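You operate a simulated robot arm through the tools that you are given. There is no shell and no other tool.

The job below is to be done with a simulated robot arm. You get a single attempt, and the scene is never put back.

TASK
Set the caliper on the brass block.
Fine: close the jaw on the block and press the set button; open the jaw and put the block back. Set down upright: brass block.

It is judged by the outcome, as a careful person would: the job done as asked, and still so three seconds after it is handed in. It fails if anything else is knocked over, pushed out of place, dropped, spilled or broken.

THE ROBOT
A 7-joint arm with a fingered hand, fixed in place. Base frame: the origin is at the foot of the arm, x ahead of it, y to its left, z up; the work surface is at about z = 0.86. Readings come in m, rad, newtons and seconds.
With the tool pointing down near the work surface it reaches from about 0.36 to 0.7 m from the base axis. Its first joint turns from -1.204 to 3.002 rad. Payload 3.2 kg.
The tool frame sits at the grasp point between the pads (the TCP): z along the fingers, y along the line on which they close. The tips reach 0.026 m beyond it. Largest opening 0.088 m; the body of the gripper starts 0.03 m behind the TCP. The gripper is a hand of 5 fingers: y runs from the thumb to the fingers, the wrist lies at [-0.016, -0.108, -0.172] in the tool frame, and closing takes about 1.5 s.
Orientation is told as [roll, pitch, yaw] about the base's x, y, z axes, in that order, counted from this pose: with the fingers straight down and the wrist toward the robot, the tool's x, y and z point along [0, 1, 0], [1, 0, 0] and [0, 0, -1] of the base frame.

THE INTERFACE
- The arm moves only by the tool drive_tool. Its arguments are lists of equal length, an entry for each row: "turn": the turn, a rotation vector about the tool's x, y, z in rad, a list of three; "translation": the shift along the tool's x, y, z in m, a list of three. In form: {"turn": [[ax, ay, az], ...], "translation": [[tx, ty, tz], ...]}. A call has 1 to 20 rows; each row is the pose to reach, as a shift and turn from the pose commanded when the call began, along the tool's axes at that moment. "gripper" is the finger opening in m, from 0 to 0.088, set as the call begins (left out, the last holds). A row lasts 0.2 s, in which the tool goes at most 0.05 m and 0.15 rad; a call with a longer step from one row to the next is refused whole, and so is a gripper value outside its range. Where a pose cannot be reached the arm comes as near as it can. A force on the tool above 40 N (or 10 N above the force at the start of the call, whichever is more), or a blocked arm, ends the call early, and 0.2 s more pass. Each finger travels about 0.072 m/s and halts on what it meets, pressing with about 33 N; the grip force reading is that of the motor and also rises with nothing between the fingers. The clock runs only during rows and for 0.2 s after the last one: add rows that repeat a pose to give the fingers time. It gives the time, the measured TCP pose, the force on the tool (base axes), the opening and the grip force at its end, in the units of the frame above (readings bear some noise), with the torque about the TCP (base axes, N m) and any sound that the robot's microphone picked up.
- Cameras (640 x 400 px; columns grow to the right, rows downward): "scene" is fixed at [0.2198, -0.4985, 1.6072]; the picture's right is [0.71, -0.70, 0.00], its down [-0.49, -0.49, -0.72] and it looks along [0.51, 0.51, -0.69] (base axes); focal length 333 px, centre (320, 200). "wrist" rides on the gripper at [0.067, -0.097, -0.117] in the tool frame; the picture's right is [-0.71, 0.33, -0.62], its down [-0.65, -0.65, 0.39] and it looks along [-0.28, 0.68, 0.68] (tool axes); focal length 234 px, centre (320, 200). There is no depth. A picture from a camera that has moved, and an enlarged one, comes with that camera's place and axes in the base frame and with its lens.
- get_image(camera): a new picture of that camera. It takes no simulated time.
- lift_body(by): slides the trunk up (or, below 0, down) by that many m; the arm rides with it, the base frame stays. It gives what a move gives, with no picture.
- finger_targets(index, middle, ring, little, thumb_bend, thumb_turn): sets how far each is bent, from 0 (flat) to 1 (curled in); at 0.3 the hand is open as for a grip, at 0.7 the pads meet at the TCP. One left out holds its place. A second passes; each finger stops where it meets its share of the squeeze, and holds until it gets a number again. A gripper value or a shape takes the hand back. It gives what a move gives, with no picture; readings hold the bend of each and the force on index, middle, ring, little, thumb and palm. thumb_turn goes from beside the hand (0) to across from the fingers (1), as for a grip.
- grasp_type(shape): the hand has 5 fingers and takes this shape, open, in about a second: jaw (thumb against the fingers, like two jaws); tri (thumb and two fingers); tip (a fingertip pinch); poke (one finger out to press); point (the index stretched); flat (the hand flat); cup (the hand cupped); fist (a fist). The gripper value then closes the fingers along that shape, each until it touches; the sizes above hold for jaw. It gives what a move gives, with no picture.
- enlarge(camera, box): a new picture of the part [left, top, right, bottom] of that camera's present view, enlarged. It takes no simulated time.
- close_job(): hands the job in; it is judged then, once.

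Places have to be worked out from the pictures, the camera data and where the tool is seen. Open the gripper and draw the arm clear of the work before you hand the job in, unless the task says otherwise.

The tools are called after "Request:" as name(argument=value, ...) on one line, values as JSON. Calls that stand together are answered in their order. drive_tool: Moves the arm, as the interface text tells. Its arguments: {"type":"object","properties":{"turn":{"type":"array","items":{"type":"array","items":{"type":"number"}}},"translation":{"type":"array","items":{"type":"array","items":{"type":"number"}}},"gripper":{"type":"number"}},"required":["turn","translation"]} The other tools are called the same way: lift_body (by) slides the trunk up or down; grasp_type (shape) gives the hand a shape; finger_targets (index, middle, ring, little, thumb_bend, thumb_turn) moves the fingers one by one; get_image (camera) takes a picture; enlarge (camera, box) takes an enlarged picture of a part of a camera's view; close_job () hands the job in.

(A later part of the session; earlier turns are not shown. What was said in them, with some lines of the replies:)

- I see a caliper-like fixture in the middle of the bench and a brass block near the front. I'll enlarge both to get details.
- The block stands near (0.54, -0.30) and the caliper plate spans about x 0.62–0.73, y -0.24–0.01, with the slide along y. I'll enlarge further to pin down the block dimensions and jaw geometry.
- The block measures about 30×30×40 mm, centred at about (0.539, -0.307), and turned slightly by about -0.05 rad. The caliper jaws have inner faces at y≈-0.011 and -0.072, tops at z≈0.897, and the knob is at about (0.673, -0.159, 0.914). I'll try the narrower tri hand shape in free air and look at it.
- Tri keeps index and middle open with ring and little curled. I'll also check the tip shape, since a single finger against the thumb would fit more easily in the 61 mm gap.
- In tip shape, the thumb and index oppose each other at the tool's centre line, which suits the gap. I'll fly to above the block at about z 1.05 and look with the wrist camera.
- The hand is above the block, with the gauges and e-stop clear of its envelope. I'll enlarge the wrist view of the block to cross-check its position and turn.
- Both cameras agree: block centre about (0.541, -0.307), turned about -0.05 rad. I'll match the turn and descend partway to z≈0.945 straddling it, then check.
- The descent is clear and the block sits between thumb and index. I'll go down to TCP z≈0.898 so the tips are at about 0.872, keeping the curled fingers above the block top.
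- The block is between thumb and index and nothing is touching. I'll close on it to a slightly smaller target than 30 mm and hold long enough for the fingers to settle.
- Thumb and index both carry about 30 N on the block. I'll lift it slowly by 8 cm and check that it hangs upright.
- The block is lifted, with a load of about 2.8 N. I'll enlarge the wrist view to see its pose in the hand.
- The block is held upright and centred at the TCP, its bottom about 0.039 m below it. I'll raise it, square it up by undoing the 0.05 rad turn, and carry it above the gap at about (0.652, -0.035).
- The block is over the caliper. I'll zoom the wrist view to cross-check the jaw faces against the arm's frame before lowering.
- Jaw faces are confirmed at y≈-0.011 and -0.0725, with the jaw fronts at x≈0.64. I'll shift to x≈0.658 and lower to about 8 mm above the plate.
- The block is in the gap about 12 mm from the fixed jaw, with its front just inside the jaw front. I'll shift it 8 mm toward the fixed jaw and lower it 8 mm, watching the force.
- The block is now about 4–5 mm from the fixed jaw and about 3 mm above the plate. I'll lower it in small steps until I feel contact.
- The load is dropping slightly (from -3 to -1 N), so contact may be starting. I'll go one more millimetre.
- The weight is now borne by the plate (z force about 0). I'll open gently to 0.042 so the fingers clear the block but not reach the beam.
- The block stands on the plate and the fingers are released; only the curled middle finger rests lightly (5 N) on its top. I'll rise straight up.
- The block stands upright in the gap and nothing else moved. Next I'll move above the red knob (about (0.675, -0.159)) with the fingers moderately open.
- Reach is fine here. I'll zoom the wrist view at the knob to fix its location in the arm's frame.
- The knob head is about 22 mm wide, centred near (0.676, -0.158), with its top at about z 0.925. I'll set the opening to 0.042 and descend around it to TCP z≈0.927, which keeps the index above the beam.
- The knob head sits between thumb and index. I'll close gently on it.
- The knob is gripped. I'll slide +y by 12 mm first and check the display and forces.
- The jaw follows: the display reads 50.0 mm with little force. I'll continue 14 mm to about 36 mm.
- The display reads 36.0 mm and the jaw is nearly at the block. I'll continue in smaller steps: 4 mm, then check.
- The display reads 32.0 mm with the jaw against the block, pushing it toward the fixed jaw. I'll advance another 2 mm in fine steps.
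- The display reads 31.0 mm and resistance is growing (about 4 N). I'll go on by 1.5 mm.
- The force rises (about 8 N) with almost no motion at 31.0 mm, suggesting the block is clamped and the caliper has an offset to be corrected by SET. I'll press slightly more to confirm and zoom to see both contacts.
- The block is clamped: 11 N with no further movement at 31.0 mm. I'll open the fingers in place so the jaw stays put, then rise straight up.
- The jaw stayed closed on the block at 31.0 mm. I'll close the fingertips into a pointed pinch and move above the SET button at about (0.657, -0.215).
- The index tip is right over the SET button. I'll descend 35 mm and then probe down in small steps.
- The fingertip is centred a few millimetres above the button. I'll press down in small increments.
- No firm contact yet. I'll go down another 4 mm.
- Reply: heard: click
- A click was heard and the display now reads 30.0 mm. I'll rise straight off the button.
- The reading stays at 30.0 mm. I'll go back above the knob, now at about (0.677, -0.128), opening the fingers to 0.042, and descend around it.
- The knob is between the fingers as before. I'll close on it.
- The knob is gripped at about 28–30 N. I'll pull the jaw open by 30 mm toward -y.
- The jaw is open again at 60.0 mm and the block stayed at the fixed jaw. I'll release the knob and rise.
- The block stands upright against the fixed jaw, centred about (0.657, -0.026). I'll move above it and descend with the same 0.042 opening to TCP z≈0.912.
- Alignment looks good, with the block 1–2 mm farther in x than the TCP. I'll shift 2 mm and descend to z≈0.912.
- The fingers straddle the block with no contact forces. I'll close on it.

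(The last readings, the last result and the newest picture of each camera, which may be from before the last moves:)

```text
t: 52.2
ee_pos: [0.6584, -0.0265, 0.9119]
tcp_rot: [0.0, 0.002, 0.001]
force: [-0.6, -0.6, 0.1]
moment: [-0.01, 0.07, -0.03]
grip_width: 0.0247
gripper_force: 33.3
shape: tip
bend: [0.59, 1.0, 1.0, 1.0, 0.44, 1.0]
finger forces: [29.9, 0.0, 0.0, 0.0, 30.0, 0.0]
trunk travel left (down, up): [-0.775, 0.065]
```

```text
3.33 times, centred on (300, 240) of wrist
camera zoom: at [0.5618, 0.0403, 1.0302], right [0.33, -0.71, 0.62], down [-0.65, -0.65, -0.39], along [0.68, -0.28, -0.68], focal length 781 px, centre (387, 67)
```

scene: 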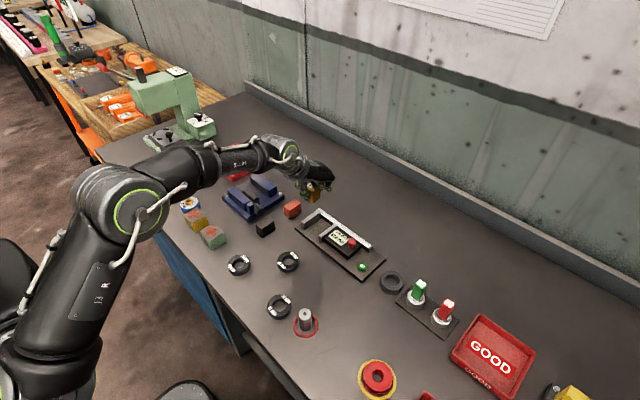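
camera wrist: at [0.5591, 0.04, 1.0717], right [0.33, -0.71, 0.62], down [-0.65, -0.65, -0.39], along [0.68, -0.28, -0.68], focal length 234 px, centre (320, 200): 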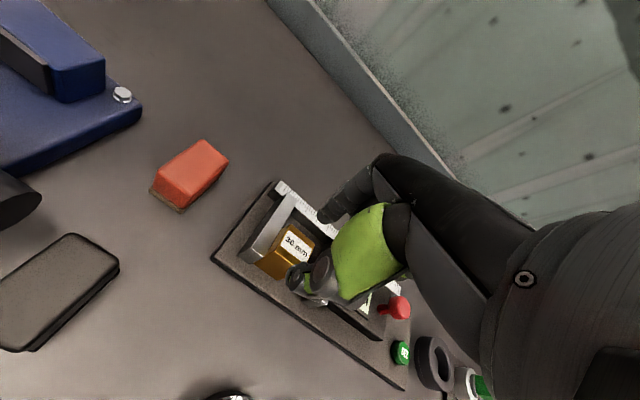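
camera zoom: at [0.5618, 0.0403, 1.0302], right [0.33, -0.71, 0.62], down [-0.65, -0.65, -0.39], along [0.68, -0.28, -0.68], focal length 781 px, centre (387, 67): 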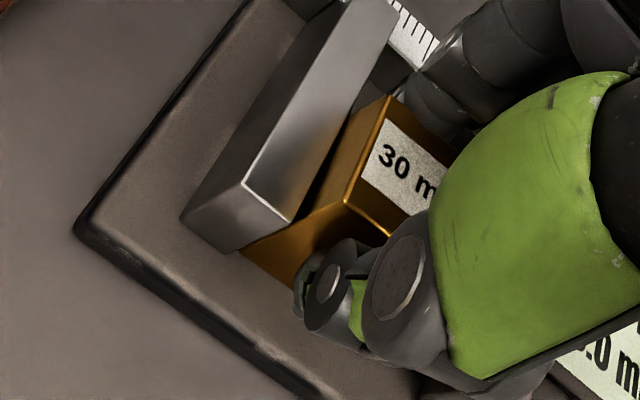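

The grip is firm at 30 N. I'll lift, easing away from the fixed jaw by 3 mm, up to about z 1.04.

Request:
drive_tool(turn=[[0, 0, 0], [0, 0, 0], [0, 0, 0], [0, 0, 0], [0, 0, 0], [0, 0, 0], [0, 0, 0], [0, 0, 0]], translation=[[-0.001, 0, -0.002], [-0.003, 0, -0.008], [-0.005, 0, -0.02], [-0.005, 0, -0.045], [-0.005, 0, -0.075], [-0.005, 0, -0.105], [-0.005, 0, -0.13], [-0.005, 0, -0.13]])

Request:
get_image(camera="wrist")

Request:
enlarge(camera="wrist", box=[260, 180, 380, 300])

Request:
get_image(camera="scene")

```text
t: 54.0
ee_pos: [0.659, -0.0294, 1.0416]
tcp_rot: [0.0, 0.002, 0.001]
force: [0.1, 0.2, -3.0]
moment: [-0.05, -0.02, 0.02]
grip_width: 0.0244
gripper_force: 33.0
shape: tip
bend: [0.59, 1.0, 1.0, 1.0, 0.44, 1.0]
finger forces: [29.8, 0.0, 0.1, 0.0, 29.7, 0.0]
trunk travel left (down, up): [-0.775, 0.065]
```

```text
taken
camera wrist: at [0.5622, 0.0376, 1.1596], right [0.33, -0.71, 0.62], down [-0.65, -0.65, -0.39], along [0.68, -0.28, -0.68], focal length 234 px, centre (320, 200)
```

wrist: 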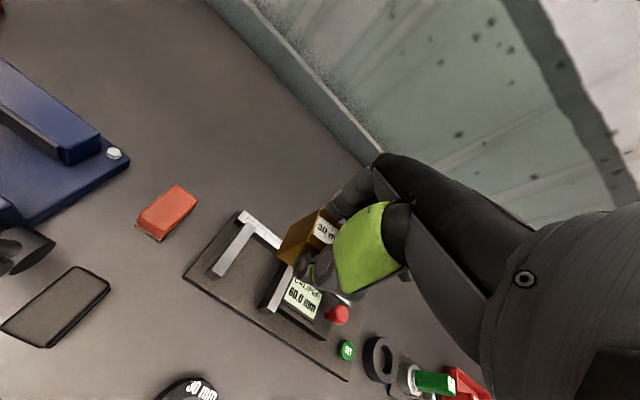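

```text
3.33 times, centred on (320, 240) of wrist
camera zoom: at [0.5622, 0.0376, 1.1596], right [0.33, -0.71, 0.62], down [-0.65, -0.65, -0.39], along [0.68, -0.28, -0.68], focal length 781 px, centre (320, 67)
```

zoom: 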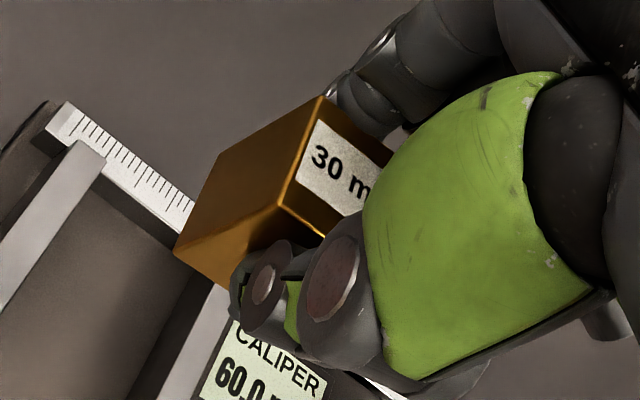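

```text
taken
```

scene: 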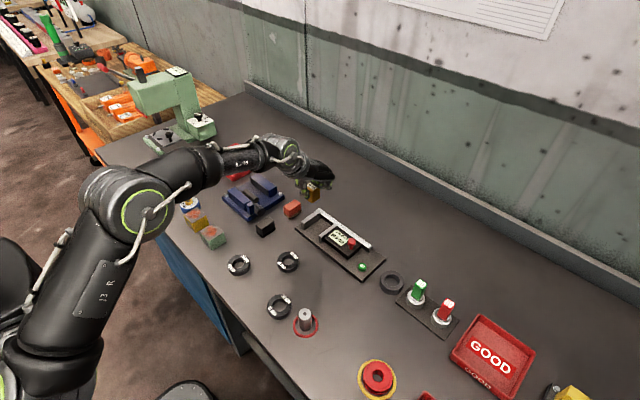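

The block hangs upright in the same hand-relative position as before, about 3 mm lower. I'll carry it back above its original spot (TCP 0.541, -0.307) with the original -0.05 rad turn.

Request:
drive_tool(turn=[[0, 0, 0], [0, 0, 0.01], [0, 0, 0.02], [0, 0, 0.03], [0, 0, 0.04], [0, 0, 0.05], [0, 0, 0.05], [0, 0, 0.05], [0, 0, 0.05], [0, 0, 0.05]], translation=[[-0.025, -0.0107, -0.01], [-0.06, -0.0256, -0.01], [-0.095, -0.0405, -0.01], [-0.13, -0.0554, -0.01], [-0.165, -0.0703, -0.01], [-0.2, -0.0852, -0.01], [-0.235, -0.1001, -0.01], [-0.262, -0.1116, -0.01], [-0.2765, -0.1178, -0.01], [-0.2765, -0.1178, -0.01]])

Request:
get_image(camera="wrist")

Request:
enlarge(camera="scene", box=[290, 220, 450, 340])

```text
t: 56.2
ee_pos: [0.5422, -0.3085, 1.0527]
tcp_rot: [0.0, 0.002, -0.049]
force: [0.0, -1.1, -3.2]
moment: [0.02, -0.02, -0.01]
grip_width: 0.0242
gripper_force: 33.0
shape: tip
bend: [0.59, 1.0, 1.0, 1.0, 0.44, 1.0]
finger forces: [29.8, 0.0, 0.0, 0.0, 29.8, 0.0]
trunk travel left (down, up): [-0.775, 0.065]
```

```text
taken
camera wrist: at [0.4484, -0.2369, 1.1706], right [0.3, -0.72, 0.62], down [-0.69, -0.62, -0.39], along [0.67, -0.31, -0.68], focal length 234 px, centre (320, 200)
```

wrist: 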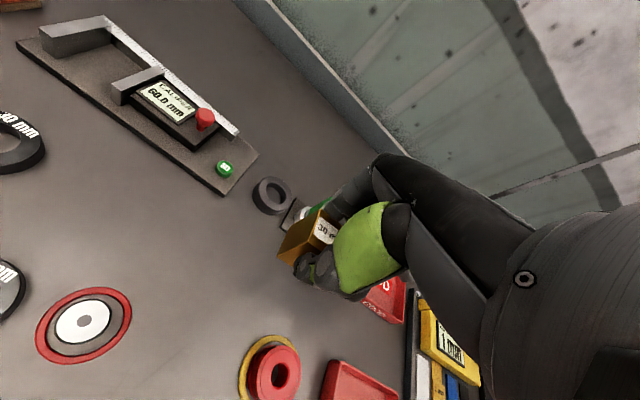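

```text
3.33 times, centred on (370, 280) of scene
camera zoom: at [0.2198, -0.4985, 1.6072], right [0.71, -0.7, 0.0], down [-0.49, -0.49, -0.72], along [0.51, 0.51, -0.69], focal length 1110 px, centre (153, -67)
```

zoom: 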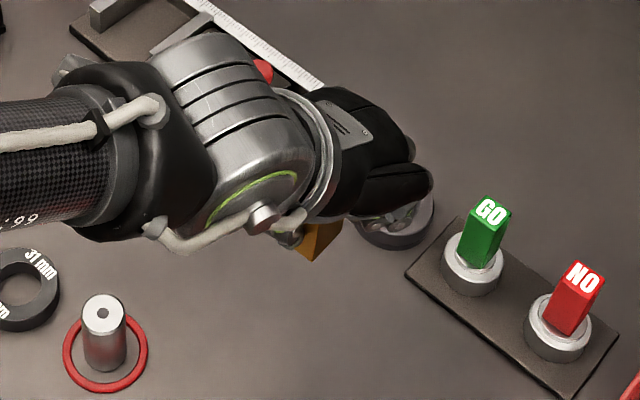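

I'm above the original spot within about 1 mm. I'll apply that correction and descend to about 3 mm above the bench.

Request:
drive_tool(turn=[[0, 0, 0], [0, 0, 0], [0, 0, 0], [0, 0, 0], [0, 0, 0], [0, 0, 0], [0, 0, 0], [0, 0, 0]], translation=[[0.001, -0.001, 0.03], [0.001, -0.001, 0.065], [0.001, -0.001, 0.095], [0.001, -0.001, 0.118], [0.001, -0.001, 0.134], [0.001, -0.001, 0.143], [0.001, -0.001, 0.148], [0.001, -0.001, 0.148]])

Request:
get_image(camera="wrist")

```text
t: 58.0
ee_pos: [0.5397, -0.3068, 0.9043]
tcp_rot: [-0.001, 0.001, -0.048]
force: [0.3, 0.0, -2.9]
moment: [0.0, 0.03, 0.0]
grip_width: 0.0242
gripper_force: 33.2
shape: tip
bend: [0.59, 1.0, 1.0, 1.0, 0.44, 1.0]
finger forces: [29.9, 0.1, 0.0, 0.0, 29.8, 0.1]
trunk travel left (down, up): [-0.775, 0.065]
```

```text
taken
camera wrist: at [0.4467, -0.2351, 1.0223], right [0.3, -0.72, 0.62], down [-0.69, -0.62, -0.39], along [0.67, -0.31, -0.68], focal length 234 px, centre (320, 200)
```

wrist: 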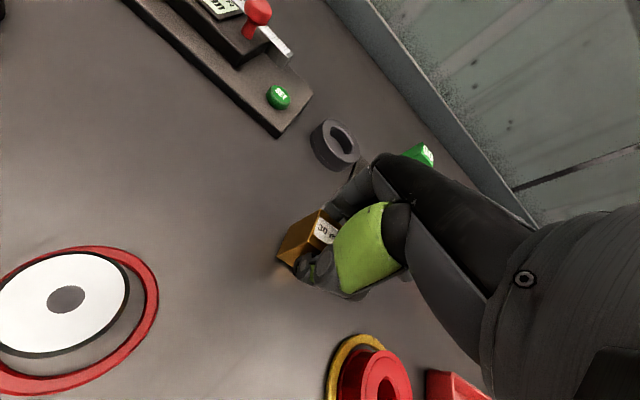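

The block is just above the bench at its original place. I'll lower 2 mm and check the force.

Request:
drive_tool(turn=[[0, 0, 0], [0, 0, 0], [0, 0, 0]], translation=[[0, 0, 0.001], [0, 0, 0.002], [0, 0, 0.002]])

```text
t: 58.8
ee_pos: [0.5403, -0.3059, 0.9025]
tcp_rot: [0.0, 0.0, -0.049]
force: [-0.7, -0.8, -2.2]
moment: [0.0, 0.02, -0.04]
grip_width: 0.024
gripper_force: 32.9
shape: tip
bend: [0.59, 1.0, 1.0, 1.0, 0.44, 1.0]
finger forces: [29.9, 0.0, 0.0, 0.0, 29.8, 0.1]
trunk travel left (down, up): [-0.775, 0.065]
```

The block still hangs freely. I'll go down another 1.2 mm, shifting y back by 1 mm to match the original pose.

Request:
drive_tool(turn=[[0, 0, 0], [0, 0, 0], [0, 0, 0]], translation=[[-0.001, 0.0005, 0.0], [-0.001, 0.0005, 0.0012], [-0.001, 0.0005, 0.0012]])

```text
t: 59.6
ee_pos: [0.5412, -0.307, 0.901]
tcp_rot: [0.0, -0.001, -0.048]
force: [-0.9, 0.7, -4.0]
moment: [-0.01, 0.02, 0.0]
grip_width: 0.024
gripper_force: 33.0
shape: tip
bend: [0.59, 1.0, 1.0, 1.0, 0.44, 1.0]
finger forces: [29.9, 0.0, 0.0, 0.1, 29.8, 0.0]
trunk travel left (down, up): [-0.775, 0.065]
```

Still hanging, with no contact. I'll lower 1 mm more.

Request:
drive_tool(turn=[[0, 0, 0], [0, 0, 0], [0, 0, 0]], translation=[[0, 0, 0.0005], [0, 0, 0.001], [0, 0, 0.001]])

Request:
enlarge(camera="wrist", box=[240, 180, 360, 300])

```text
t: 60.4
ee_pos: [0.5402, -0.306, 0.8995]
tcp_rot: [0.001, 0.0, -0.05]
force: [0.1, -0.6, -1.7]
moment: [0.03, 0.02, 0.02]
grip_width: 0.0242
gripper_force: 33.0
shape: tip
bend: [0.59, 1.0, 1.0, 1.0, 0.44, 1.0]
finger forces: [30.1, 0.0, 0.0, 0.0, 30.2, 0.0]
trunk travel left (down, up): [-0.775, 0.065]
```

```text
3.33 times, centred on (300, 240) of wrist
camera zoom: at [0.4474, -0.2362, 1.0179], right [0.3, -0.72, 0.62], down [-0.69, -0.62, -0.39], along [0.67, -0.31, -0.68], focal length 781 px, centre (387, 67)
```

zoom: 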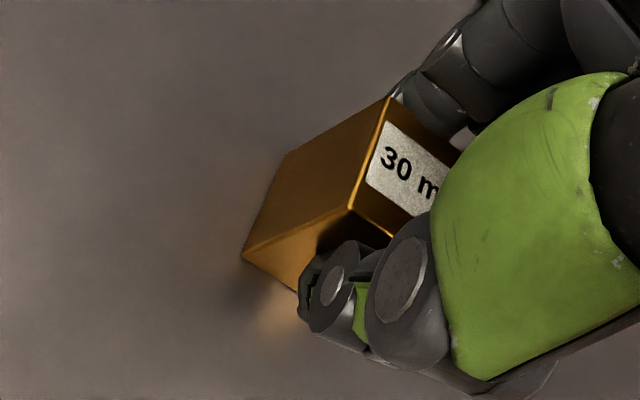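

Possibly first contact (force about -1.7 N). I'll lower 0.8 mm more to confirm.

Request:
drive_tool(turn=[[0, 0, 0], [0, 0, 0], [0, 0, 0]], translation=[[0, 0, 0.0004], [0, 0, 0.0008], [0, 0, 0.0008]])

```text
t: 61.2
ee_pos: [0.542, -0.3078, 0.9001]
tcp_rot: [0.0, 0.0, -0.048]
force: [0.8, 0.2, -1.0]
moment: [0.0, 0.01, 0.02]
grip_width: 0.0242
gripper_force: 33.1
shape: tip
bend: [0.59, 1.0, 1.0, 1.0, 0.44, 1.0]
finger forces: [30.4, 0.0, 0.1, 0.0, 29.9, 0.0]
trunk travel left (down, up): [-0.775, 0.065]
```

Request:
drive_tool(turn=[[0, 0, 0], [0, 0, 0], [0, 0, 0]], translation=[[0, 0, 0.0004], [0, 0, 0.0007], [0, 0, 0.0007]])

```text
t: 62.0
ee_pos: [0.5409, -0.3069, 0.8996]
tcp_rot: [0.0, -0.003, -0.048]
force: [1.9, -0.3, 2.4]
moment: [0.0, -0.01, -0.02]
grip_width: 0.0244
gripper_force: 32.9
shape: tip
bend: [0.59, 1.0, 1.0, 1.0, 0.44, 1.0]
finger forces: [31.7, 0.0, 0.0, 0.0, 30.0, 0.0]
trunk travel left (down, up): [-0.775, 0.065]
```

The force turned to +2.4 N, so the block rests on the bench. I'll open the fingers in place.

Request:
drive_tool(turn=[[0, 0, 0], [0, 0, 0], [0, 0, 0], [0, 0, 0], [0, 0, 0]], translation=[[0, 0, 0], [0, 0, 0], [0, 0, 0], [0, 0, 0], [0, 0, 0]], gripper=0.045)

Request:
enlarge(camera="wrist", box=[240, 180, 360, 300])

```text
t: 63.2
ee_pos: [0.5404, -0.307, 0.9004]
tcp_rot: [0.001, 0.0, -0.049]
force: [-0.1, 0.3, -0.3]
moment: [0.02, -0.03, 0.0]
grip_width: 0.0444
gripper_force: 0.1
shape: tip
bend: [0.49, 0.98, 0.99, 0.99, 0.34, 1.0]
finger forces: [0.1, 0.0, 0.0, 0.1, 0.0, 0.0]
trunk travel left (down, up): [-0.775, 0.065]
```

```text
3.33 times, centred on (300, 240) of wrist
camera zoom: at [0.4466, -0.2358, 1.017], right [0.3, -0.72, 0.62], down [-0.69, -0.62, -0.39], along [0.67, -0.31, -0.68], focal length 781 px, centre (387, 67)
```

zoom: 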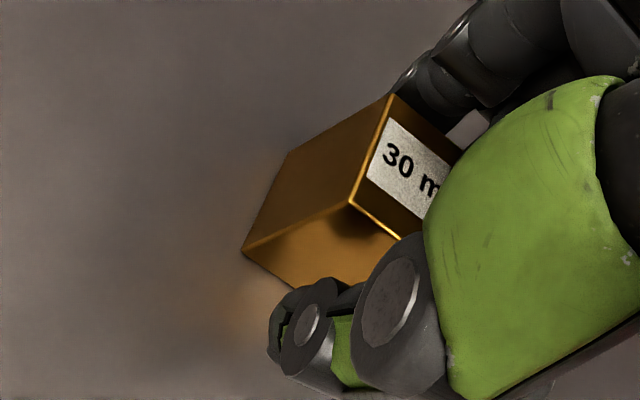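

The block stands free and the fingers are clear. I'll rise straight up, first slowly.

Request:
drive_tool(turn=[[0, 0, 0], [0, 0, 0], [0, 0, 0], [0, 0, 0], [0, 0, 0], [0, 0, 0], [0, 0, 0], [0, 0, 0]], translation=[[0, 0, -0.005], [0, 0, -0.015], [0, 0, -0.035], [0, 0, -0.065], [0, 0, -0.1], [0, 0, -0.14], [0, 0, -0.18], [0, 0, -0.18]])

Request:
get_image(camera="scene")

Request:
enlarge(camera="scene", box=[344, 300, 376, 340])

Request:
get_image(camera="wrist")

```text
t: 65.0
ee_pos: [0.5422, -0.308, 1.081]
tcp_rot: [0.002, 0.002, -0.051]
force: [0.4, 0.3, 0.5]
moment: [0.0, -0.02, 0.0]
grip_width: 0.0444
gripper_force: 0.2
shape: tip
bend: [0.49, 0.98, 0.99, 0.99, 0.34, 1.0]
finger forces: [0.1, 0.1, 0.1, 0.0, 0.1, 0.0]
trunk travel left (down, up): [-0.775, 0.065]
```

```text
taken
```

scene: 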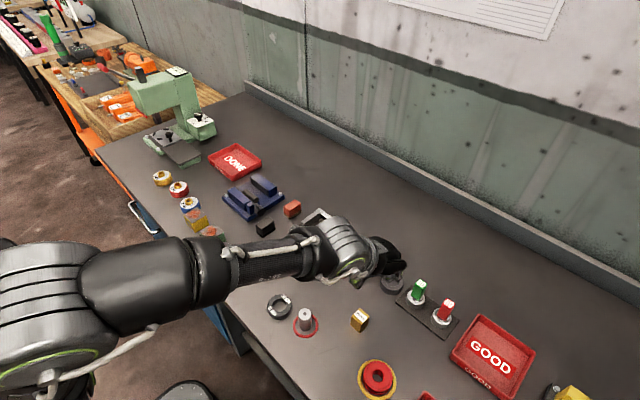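

```text
10.00 times, centred on (360, 320) of scene
camera zoom: at [0.2198, -0.4985, 1.6072], right [0.71, -0.7, 0.0], down [-0.49, -0.49, -0.72], along [0.51, 0.51, -0.69], focal length 3330 px, centre (-80, -1000)
```

zoom: 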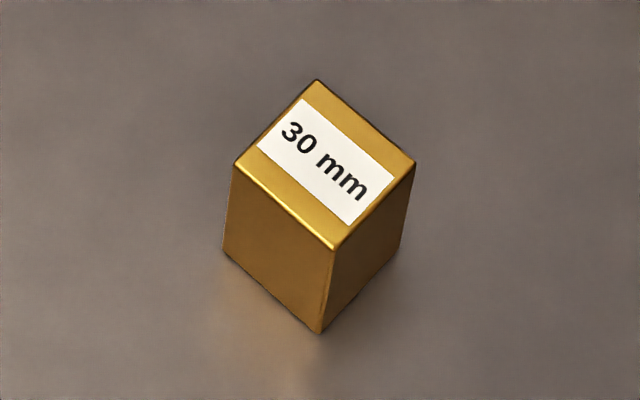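

```text
taken
camera wrist: at [0.4489, -0.2366, 1.1987], right [0.3, -0.72, 0.62], down [-0.69, -0.62, -0.39], along [0.66, -0.31, -0.68], focal length 234 px, centre (320, 200)
```

wrist: 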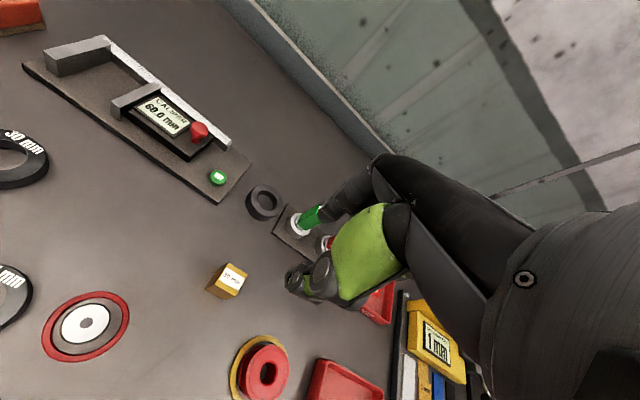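

The block is back within about 2 mm of its original spot, upright, and the caliper reads 60.0 mm with its jaw open. I'll withdraw the arm to its starting pose with the hand open.

Request:
drive_tool(turn=[[0, 0, 0], [0, 0, 0], [0, 0, -0.01], [0, 0, -0.02], [0, 0, -0.03], [0, 0, -0.04], [0, 0, -0.05], [0, 0, -0.05], [0, 0, -0.05], [0, 0, -0.05], [0, 0, -0.05], [0, 0, -0.05]], translation=[[0, 0, -0.04], [0, 0, -0.085], [0.04, -0.002, -0.085], [0.08, -0.004, -0.085], [0.12, -0.006, -0.085], [0.16, -0.008, -0.085], [0.2, -0.01, -0.085], [0.24, -0.012, -0.085], [0.28, -0.014, -0.085], [0.32, -0.016, -0.085], [0.3676, -0.0184, -0.085], [0.3676, -0.0184, -0.085]], gripper=0.088)

Request:
get_image(camera="scene")

Request:
enlarge(camera="scene", box=[280, 190, 480, 340])

```text
t: 67.6
ee_pos: [0.5403, 0.0571, 1.1697]
tcp_rot: [0.02, -0.002, -0.005]
force: [1.0, -0.2, 0.6]
moment: [0.0, -0.01, 0.06]
grip_width: 0.088
gripper_force: 0.0
shape: tip
bend: [0.3, 0.98, 0.99, 0.99, 0.3, 0.97]
finger forces: [0.1, 0.0, 0.1, 0.0, 0.0, 0.0]
out of reach, approached as far as the arm can: row 8, 9
trunk travel left (down, up): [-0.775, 0.065]
```

```text
taken
```

scene: 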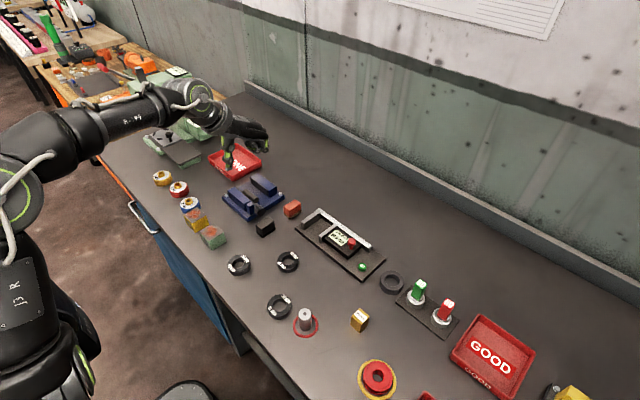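

```text
2.67 times, centred on (380, 265) of scene
camera zoom: at [0.2198, -0.4985, 1.6072], right [0.71, -0.7, 0.0], down [-0.49, -0.49, -0.72], along [0.51, 0.51, -0.69], focal length 888 px, centre (160, 27)
```

zoom: 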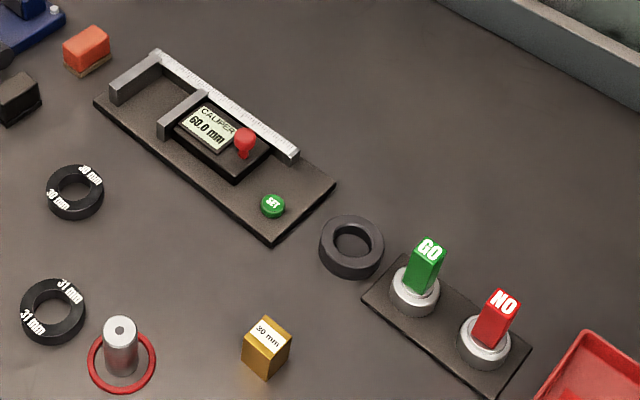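

Everything is in place: the caliper is set (30.0 mm on the block, now open at 60.0 mm), the brass block is upright at its spot, nothing else has moved, and the arm is clear. I'm handing the job in.

Request:
close_job()

```text
The job is handed in.
```

The caliper is set on the brass block, and the job is handed in; I haven't seen the judge's result.

- **Setting:** with the jaw closed on the 30 mm block the display read 31.0 mm. Pressing SET gave a click, and the display changed to 30.0 mm.
- **Jaw:** it is open again at 60.0 mm, at about its starting position (61.0 mm before the correction).
- **Block:** it stands upright within about 2 mm of where it was, turned very slightly compared with before.
- **Surroundings:** in the final picture nothing else looks moved. The arm is back near its start pose with the thumb and index finger open.
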